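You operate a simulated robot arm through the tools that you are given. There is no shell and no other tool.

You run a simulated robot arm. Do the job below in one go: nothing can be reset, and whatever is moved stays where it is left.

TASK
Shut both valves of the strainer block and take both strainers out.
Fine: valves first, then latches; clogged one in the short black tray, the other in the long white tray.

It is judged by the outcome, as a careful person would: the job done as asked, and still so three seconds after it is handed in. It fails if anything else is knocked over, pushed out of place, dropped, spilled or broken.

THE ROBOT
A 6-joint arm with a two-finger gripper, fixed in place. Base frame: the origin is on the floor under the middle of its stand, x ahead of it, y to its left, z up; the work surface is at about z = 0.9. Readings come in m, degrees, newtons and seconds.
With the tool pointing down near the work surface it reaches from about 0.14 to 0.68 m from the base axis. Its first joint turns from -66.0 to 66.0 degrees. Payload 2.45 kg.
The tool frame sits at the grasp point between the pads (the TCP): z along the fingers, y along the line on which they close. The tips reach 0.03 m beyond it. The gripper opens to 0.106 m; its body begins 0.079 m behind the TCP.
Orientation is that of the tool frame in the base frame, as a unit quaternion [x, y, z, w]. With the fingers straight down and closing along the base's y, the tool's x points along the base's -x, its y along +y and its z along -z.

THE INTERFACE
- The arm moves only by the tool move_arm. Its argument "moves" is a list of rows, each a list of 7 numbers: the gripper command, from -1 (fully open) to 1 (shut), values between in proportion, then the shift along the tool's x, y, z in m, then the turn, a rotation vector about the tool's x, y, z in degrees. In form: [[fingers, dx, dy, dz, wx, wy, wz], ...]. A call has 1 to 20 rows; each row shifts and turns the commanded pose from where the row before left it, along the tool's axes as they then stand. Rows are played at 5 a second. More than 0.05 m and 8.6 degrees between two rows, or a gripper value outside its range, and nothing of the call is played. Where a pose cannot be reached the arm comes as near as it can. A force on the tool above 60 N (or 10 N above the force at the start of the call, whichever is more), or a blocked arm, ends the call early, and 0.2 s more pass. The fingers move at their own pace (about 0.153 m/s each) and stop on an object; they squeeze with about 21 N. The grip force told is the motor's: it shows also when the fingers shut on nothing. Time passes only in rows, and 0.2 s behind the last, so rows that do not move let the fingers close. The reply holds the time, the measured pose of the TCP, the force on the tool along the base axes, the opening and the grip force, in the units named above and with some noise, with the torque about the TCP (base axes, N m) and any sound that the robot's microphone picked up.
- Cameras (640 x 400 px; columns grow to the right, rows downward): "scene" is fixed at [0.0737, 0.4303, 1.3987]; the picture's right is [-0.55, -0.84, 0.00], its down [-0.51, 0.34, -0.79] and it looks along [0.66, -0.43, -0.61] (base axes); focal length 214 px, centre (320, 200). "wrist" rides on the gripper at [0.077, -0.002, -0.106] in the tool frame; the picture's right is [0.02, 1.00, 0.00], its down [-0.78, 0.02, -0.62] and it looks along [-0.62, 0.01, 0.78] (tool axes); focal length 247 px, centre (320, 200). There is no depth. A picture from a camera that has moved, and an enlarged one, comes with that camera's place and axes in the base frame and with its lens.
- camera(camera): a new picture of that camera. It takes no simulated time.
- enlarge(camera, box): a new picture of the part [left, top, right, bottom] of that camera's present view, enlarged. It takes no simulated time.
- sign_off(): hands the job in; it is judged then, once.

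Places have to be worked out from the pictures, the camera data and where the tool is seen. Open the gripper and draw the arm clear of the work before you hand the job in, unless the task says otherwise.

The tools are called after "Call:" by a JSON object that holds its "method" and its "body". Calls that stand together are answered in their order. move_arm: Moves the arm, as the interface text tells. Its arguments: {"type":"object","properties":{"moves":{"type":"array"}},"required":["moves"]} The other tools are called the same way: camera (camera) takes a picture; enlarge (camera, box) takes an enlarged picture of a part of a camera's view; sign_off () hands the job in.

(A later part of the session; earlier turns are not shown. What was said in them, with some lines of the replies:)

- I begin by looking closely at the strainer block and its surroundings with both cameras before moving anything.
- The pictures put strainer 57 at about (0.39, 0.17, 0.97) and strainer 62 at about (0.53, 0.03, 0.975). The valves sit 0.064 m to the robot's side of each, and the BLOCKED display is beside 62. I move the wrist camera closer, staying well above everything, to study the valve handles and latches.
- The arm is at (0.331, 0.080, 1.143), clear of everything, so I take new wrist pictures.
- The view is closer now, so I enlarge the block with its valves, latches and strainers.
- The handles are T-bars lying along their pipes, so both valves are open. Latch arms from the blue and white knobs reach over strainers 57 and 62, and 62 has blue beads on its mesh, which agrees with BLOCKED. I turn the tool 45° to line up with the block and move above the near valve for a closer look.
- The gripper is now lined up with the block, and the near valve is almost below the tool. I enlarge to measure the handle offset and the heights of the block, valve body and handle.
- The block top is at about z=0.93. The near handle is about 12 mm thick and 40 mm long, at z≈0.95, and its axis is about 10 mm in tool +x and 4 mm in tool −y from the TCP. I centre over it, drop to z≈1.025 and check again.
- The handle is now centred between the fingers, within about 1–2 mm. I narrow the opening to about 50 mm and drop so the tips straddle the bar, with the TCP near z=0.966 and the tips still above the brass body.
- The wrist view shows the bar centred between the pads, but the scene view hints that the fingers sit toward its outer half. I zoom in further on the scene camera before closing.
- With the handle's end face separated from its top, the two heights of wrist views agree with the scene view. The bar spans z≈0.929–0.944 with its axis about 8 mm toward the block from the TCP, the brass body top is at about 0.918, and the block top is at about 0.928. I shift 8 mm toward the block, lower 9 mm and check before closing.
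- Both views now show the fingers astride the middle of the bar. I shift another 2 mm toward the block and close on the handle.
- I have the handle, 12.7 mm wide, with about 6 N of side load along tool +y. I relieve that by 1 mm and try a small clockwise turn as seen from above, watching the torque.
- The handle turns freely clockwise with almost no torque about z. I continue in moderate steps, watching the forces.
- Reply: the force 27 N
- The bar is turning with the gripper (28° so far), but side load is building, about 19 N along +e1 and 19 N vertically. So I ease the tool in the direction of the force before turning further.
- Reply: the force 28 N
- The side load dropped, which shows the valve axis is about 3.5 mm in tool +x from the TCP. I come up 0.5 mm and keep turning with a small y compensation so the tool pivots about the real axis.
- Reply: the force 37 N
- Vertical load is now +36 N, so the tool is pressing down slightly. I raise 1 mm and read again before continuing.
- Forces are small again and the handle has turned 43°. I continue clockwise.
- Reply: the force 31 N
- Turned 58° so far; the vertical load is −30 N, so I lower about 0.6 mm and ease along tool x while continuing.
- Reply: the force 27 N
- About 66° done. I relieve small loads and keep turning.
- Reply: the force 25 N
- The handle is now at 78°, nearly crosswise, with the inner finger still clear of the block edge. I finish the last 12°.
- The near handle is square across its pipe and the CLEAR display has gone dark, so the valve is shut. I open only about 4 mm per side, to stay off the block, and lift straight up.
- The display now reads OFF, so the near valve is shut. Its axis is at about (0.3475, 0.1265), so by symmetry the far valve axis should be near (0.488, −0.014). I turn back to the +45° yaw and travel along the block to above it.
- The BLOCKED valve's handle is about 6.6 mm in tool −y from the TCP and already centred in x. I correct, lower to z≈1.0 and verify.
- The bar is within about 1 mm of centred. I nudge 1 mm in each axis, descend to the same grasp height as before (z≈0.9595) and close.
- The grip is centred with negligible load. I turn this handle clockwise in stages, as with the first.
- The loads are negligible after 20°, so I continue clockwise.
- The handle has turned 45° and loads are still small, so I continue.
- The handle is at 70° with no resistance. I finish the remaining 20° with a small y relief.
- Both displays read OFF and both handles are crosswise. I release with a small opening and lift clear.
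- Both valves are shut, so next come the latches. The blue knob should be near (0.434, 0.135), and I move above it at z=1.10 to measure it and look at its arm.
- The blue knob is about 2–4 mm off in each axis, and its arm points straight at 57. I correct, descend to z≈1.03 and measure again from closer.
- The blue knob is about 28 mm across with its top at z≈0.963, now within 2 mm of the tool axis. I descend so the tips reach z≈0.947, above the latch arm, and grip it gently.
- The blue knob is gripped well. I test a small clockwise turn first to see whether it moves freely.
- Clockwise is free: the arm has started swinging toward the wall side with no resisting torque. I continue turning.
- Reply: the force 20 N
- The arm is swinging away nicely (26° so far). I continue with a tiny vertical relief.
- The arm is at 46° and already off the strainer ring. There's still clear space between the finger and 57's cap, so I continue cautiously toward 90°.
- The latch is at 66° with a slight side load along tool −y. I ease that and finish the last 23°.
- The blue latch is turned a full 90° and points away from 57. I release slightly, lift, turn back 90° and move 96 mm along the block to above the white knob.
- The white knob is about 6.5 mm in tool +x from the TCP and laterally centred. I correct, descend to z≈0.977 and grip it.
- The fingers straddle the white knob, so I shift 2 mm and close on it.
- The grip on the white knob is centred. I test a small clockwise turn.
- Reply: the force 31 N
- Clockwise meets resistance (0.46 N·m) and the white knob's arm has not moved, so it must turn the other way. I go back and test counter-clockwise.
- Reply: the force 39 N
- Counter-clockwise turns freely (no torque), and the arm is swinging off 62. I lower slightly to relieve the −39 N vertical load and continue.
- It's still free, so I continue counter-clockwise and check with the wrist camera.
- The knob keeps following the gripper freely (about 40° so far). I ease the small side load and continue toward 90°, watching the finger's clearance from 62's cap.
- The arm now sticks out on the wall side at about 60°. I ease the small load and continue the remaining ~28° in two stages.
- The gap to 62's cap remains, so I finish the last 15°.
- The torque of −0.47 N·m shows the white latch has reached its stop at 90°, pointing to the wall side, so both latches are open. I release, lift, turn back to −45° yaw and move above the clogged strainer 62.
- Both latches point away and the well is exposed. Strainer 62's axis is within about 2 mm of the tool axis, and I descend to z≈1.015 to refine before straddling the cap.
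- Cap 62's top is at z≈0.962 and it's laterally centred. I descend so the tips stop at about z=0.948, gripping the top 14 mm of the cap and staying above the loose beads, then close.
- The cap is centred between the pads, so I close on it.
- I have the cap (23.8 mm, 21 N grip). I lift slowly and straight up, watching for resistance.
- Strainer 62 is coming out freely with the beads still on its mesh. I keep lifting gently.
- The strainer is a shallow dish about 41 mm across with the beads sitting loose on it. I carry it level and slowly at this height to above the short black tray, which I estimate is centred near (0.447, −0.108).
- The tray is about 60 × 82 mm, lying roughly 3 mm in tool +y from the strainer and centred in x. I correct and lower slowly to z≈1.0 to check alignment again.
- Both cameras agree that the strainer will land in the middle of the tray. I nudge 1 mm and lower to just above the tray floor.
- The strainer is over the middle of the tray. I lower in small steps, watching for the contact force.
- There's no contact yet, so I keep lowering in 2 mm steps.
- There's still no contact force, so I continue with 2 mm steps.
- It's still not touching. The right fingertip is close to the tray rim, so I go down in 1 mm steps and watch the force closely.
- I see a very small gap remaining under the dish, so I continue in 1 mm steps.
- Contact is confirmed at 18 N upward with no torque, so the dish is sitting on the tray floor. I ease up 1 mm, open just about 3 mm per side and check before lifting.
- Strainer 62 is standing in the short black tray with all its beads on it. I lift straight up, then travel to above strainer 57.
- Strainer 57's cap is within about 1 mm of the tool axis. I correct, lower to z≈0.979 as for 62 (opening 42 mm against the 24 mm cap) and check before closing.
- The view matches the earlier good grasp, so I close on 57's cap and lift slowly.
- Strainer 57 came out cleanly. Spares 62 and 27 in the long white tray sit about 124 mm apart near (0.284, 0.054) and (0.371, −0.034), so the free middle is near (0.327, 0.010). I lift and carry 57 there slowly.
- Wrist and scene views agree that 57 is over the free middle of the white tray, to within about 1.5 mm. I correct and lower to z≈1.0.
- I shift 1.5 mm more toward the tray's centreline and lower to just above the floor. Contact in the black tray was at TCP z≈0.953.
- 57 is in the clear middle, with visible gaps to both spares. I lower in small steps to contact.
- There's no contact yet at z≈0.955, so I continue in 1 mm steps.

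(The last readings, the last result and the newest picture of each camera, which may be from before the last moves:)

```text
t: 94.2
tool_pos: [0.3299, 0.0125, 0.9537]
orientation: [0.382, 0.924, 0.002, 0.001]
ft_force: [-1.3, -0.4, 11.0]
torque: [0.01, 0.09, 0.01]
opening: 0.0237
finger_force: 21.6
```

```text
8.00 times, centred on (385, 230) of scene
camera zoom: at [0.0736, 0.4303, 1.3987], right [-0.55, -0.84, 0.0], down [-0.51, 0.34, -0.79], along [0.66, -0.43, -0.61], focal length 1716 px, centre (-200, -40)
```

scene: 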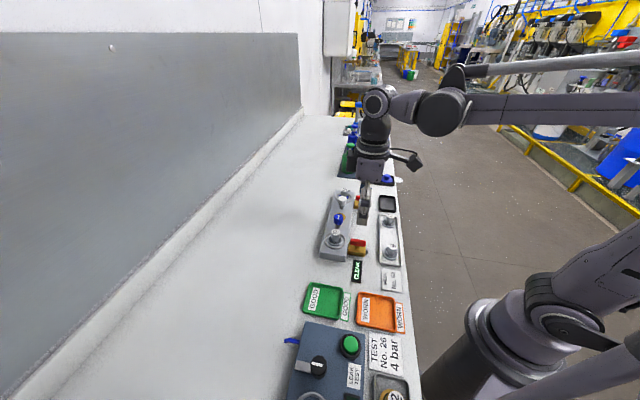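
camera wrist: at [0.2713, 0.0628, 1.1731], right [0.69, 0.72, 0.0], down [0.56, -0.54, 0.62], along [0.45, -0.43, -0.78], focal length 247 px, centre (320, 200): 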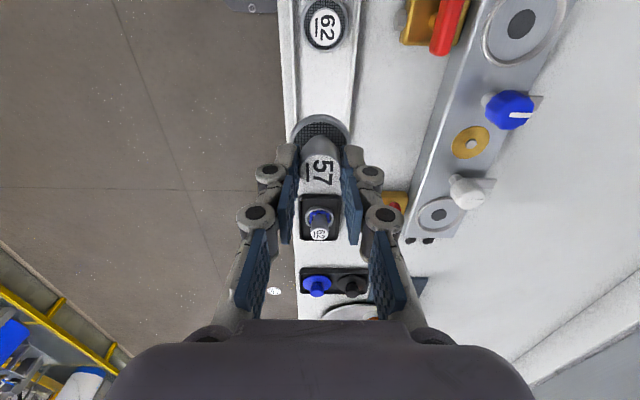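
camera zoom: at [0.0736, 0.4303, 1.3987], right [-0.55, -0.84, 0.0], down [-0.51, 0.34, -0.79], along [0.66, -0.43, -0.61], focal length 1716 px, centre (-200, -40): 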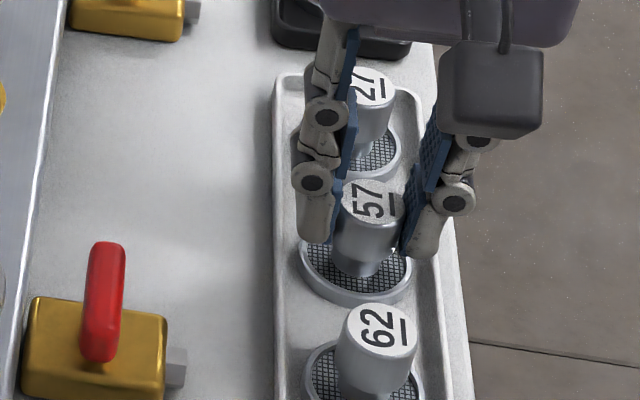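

Contact at 11 N means 57 is resting on the tray floor. I ease up half a millimetre, open about 3 mm per side and check.

Call:
{"method": "move_arm", "body": {"moves": [[1, 0, 0, -0.0006, 0, 0, 0], [0.52, 0, 0, 0, 0, 0, 0], [0.45, 0, 0, 0, 0, 0, 0], [0.42, 0, 0, 0, 0, 0, 0], [0.42, 0, 0, 0, 0, 0, 0]]}}

Call:
{"method": "enlarge", "body": {"camera": "scene", "box": [365, 205, 405, 255]}}

Call:
{"method": "enlarge", "body": {"camera": "wrist", "box": [200, 0, 440, 220]}}

```text
t: 95.4
tool_pos: [0.3299, 0.0115, 0.9542]
orientation: [0.383, 0.924, 0.001, 0.001]
ft_force: [-0.7, 0.2, 0.0]
torque: [0.02, 0.01, -0.03]
opening: 0.0307
finger_force: 0.0
```

```text
8.00 times, centred on (385, 230) of scene
camera zoom: at [0.0737, 0.4303, 1.3987], right [-0.55, -0.84, 0.0], down [-0.51, 0.34, -0.79], along [0.66, -0.43, -0.61], focal length 1716 px, centre (-200, -40)
```

zoom: 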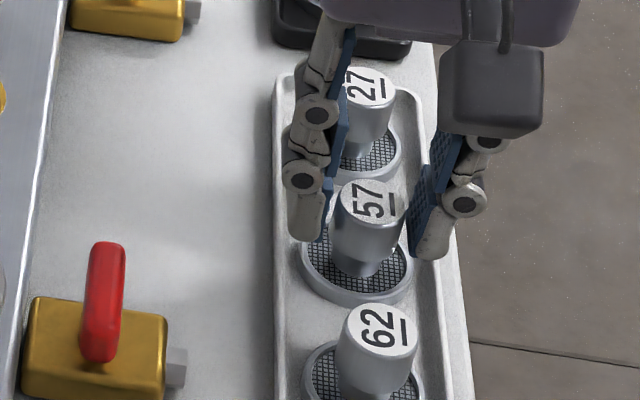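

```text
1.82 times, centred on (320, 110) of wrist
camera zoom: at [0.2741, 0.065, 1.0595], right [0.69, 0.72, 0.0], down [0.56, -0.54, 0.62], along [0.45, -0.43, -0.78], focal length 449 px, centre (320, 364)
```

zoom: 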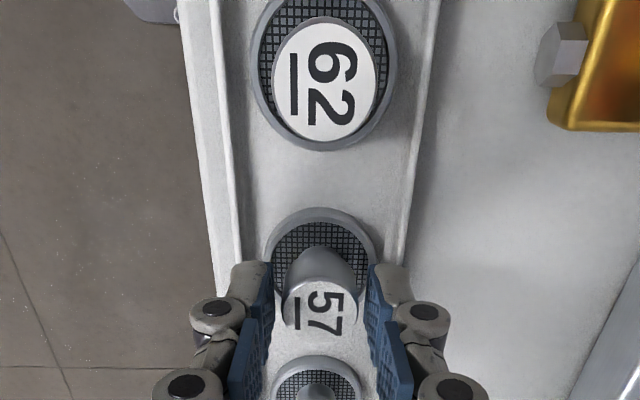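

57 is released and standing upright in the white tray. I lift straight up, slowly at first, then high clear of the work, and open the gripper fully.

Call:
{"method": "move_arm", "body": {"moves": [[0.42, 0, 0, -0.005, 0, 0, 0], [0.42, 0, 0, -0.012, 0, 0, 0], [0.42, 0, 0, -0.025, 0, 0, 0], [0.42, 0, 0, -0.04, 0, 0, 0], [0.2, 0, 0, -0.045, 0, 0, 0], [-0.4, 0, 0, -0.045, 0, 0, 0], [-1, 0, 0, -0.045, 0, 0, 0], [-1, 0, 0, -0.03, 0, 0, 0], [-1, 0, 0, 0, 0, 0, 0]]}}

Call:
{"method": "camera", "body": {"camera": "scene"}}

Call:
{"method": "camera", "body": {"camera": "wrist"}}

Call:
{"method": "enlarge", "body": {"camera": "scene", "box": [315, 170, 415, 280]}}

```text
t: 97.4
tool_pos: [0.3287, 0.0148, 1.2024]
orientation: [0.383, 0.924, 0.003, 0.001]
ft_force: [-0.6, 0.1, -0.8]
torque: [-0.01, 0.01, 0.03]
opening: 0.1059
finger_force: 0.1
```

```text
taken
```

scene: 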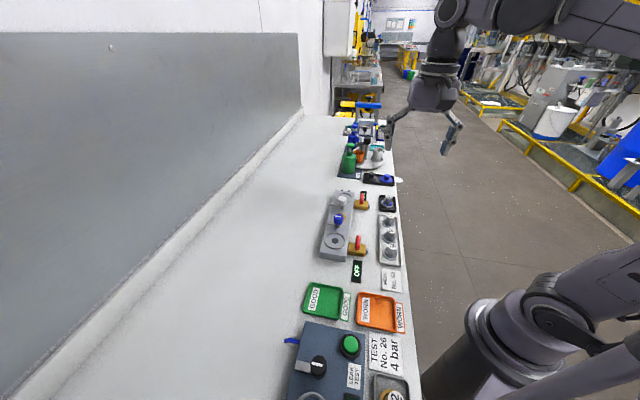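

```text
taken
camera wrist: at [0.2731, 0.0657, 1.3068], right [0.69, 0.72, 0.0], down [0.56, -0.54, 0.62], along [0.45, -0.43, -0.78], focal length 247 px, centre (320, 200)
```

wrist: 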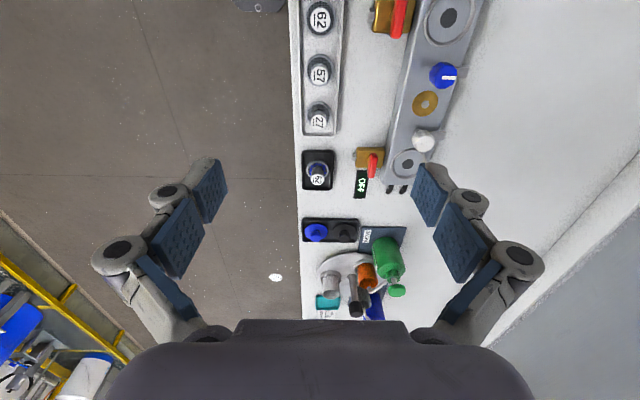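

```text
3.64 times, centred on (365, 225) of scene
camera zoom: at [0.0737, 0.4303, 1.3987], right [-0.55, -0.84, 0.0], down [-0.51, 0.34, -0.79], along [0.66, -0.43, -0.61], focal length 780 px, centre (156, 109)
```

zoom: 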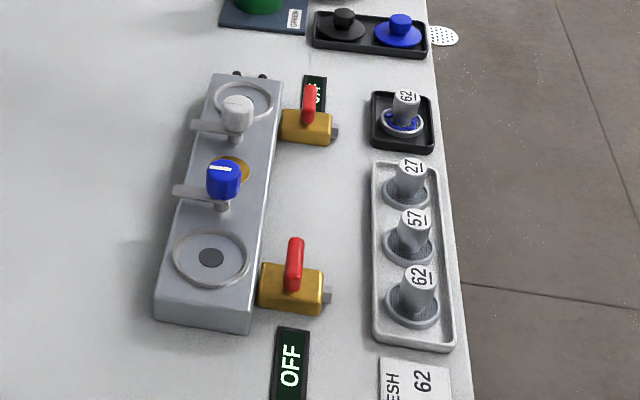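

Both trays look right. I check close-ups for stray beads and the state of the valves, latches and displays.

Call:
{"method": "enlarge", "body": {"camera": "wrist", "box": [280, 130, 440, 230]}}

Call:
{"method": "enlarge", "body": {"camera": "wrist", "box": [280, 0, 480, 130]}}

Call:
{"method": "enlarge", "body": {"camera": "scene", "box": [355, 180, 405, 225]}}

```text
4.00 times, centred on (360, 180) of wrist
camera zoom: at [0.2731, 0.0657, 1.3068], right [0.69, 0.72, 0.0], down [0.56, -0.54, 0.62], along [0.45, -0.43, -0.78], focal length 988 px, centre (160, 280)
```

zoom: 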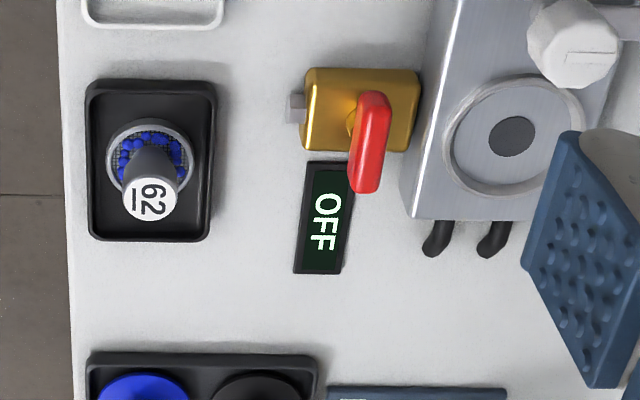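

```text
3.08 times, centred on (380, 65) of wrist
camera zoom: at [0.2731, 0.0657, 1.3068], right [0.69, 0.72, 0.0], down [0.56, -0.54, 0.62], along [0.45, -0.43, -0.78], focal length 760 px, centre (135, 615)
```

zoom: 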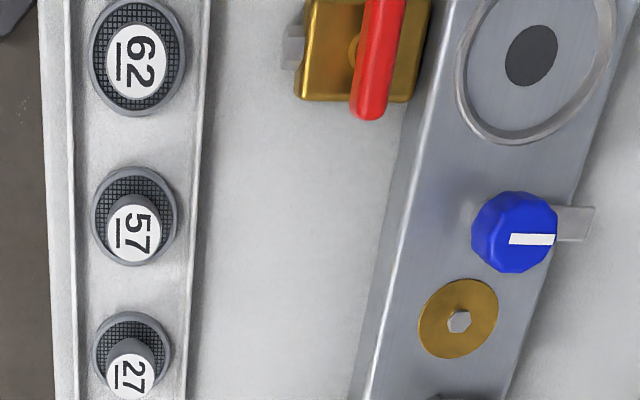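

```text
8.89 times, centred on (380, 202) of scene
camera zoom: at [0.0737, 0.4303, 1.3987], right [-0.55, -0.84, 0.0], down [-0.51, 0.34, -0.79], along [0.66, -0.43, -0.61], focal length 1906 px, centre (-213, 178)
```

zoom: 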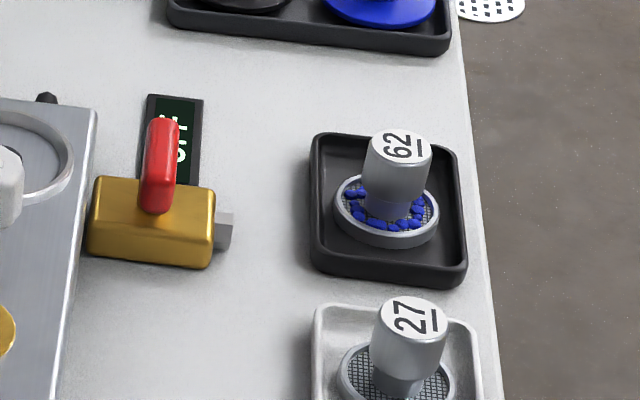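

Everything is in place: both valves read OFF, both latches are open and both wells are empty. Clogged 62 is in the short black tray with its beads, and 57 is upright in the long white tray. I raise the arm a little more with the gripper open and then hand in.

Call:
{"method": "move_arm", "body": {"moves": [[-1, 0, 0, -0.03, 0, 0, 0], [-1, 0, 0, -0.03, 0, 0, 0], [-1, 0, 0, 0, 0, 0, 0], [-1, 0, 0, 0, 0, 0, 0]]}}

Call:
{"method": "enlarge", "body": {"camera": "scene", "box": [315, 170, 415, 280]}}

```text
t: 98.4
tool_pos: [0.3289, 0.013, 1.2605]
orientation: [0.383, 0.924, 0.001, 0.001]
ft_force: [-0.8, 0.0, 0.3]
torque: [0.0, -0.02, -0.02]
opening: 0.1058
finger_force: 0.2
```

```text
3.64 times, centred on (365, 225) of scene
camera zoom: at [0.0737, 0.4303, 1.3987], right [-0.55, -0.84, 0.0], down [-0.51, 0.34, -0.79], along [0.66, -0.43, -0.61], focal length 780 px, centre (156, 109)
```

zoom: 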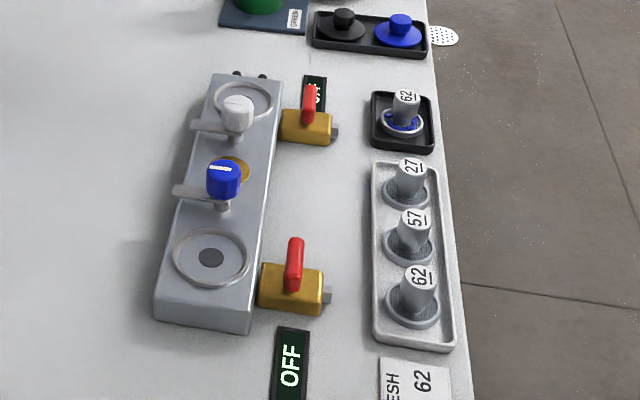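

The scene is stable, the gripper is open and the arm is well clear, so I hand the job in.

Call:
{"method": "sign_off", "body": {}}

```text
The job is handed in.
```

Both valves on the strainer block are shut, and both strainers are out and in their trays. I've handed the job in.

- **Valves:** I turned both handles crosswise to their pipes before touching the latches. Both displays now read OFF.
- **Latches:** Both are swung a quarter turn and point away from the wells. The white knob was tried clockwise first and met a stop, so I turned it counter-clockwise instead.
- **Clogged strainer:** No. 62, next to the BLOCKED display and with blue beads on its mesh, is standing in the short black tray. I saw no spilled beads in the final close-ups.
- **Other strainer:** No. 57 is standing in the long white tray, between the two spares already there.

In the last pictures nothing else appeared moved or knocked over. The gripper is open and the arm is raised clear of the work.
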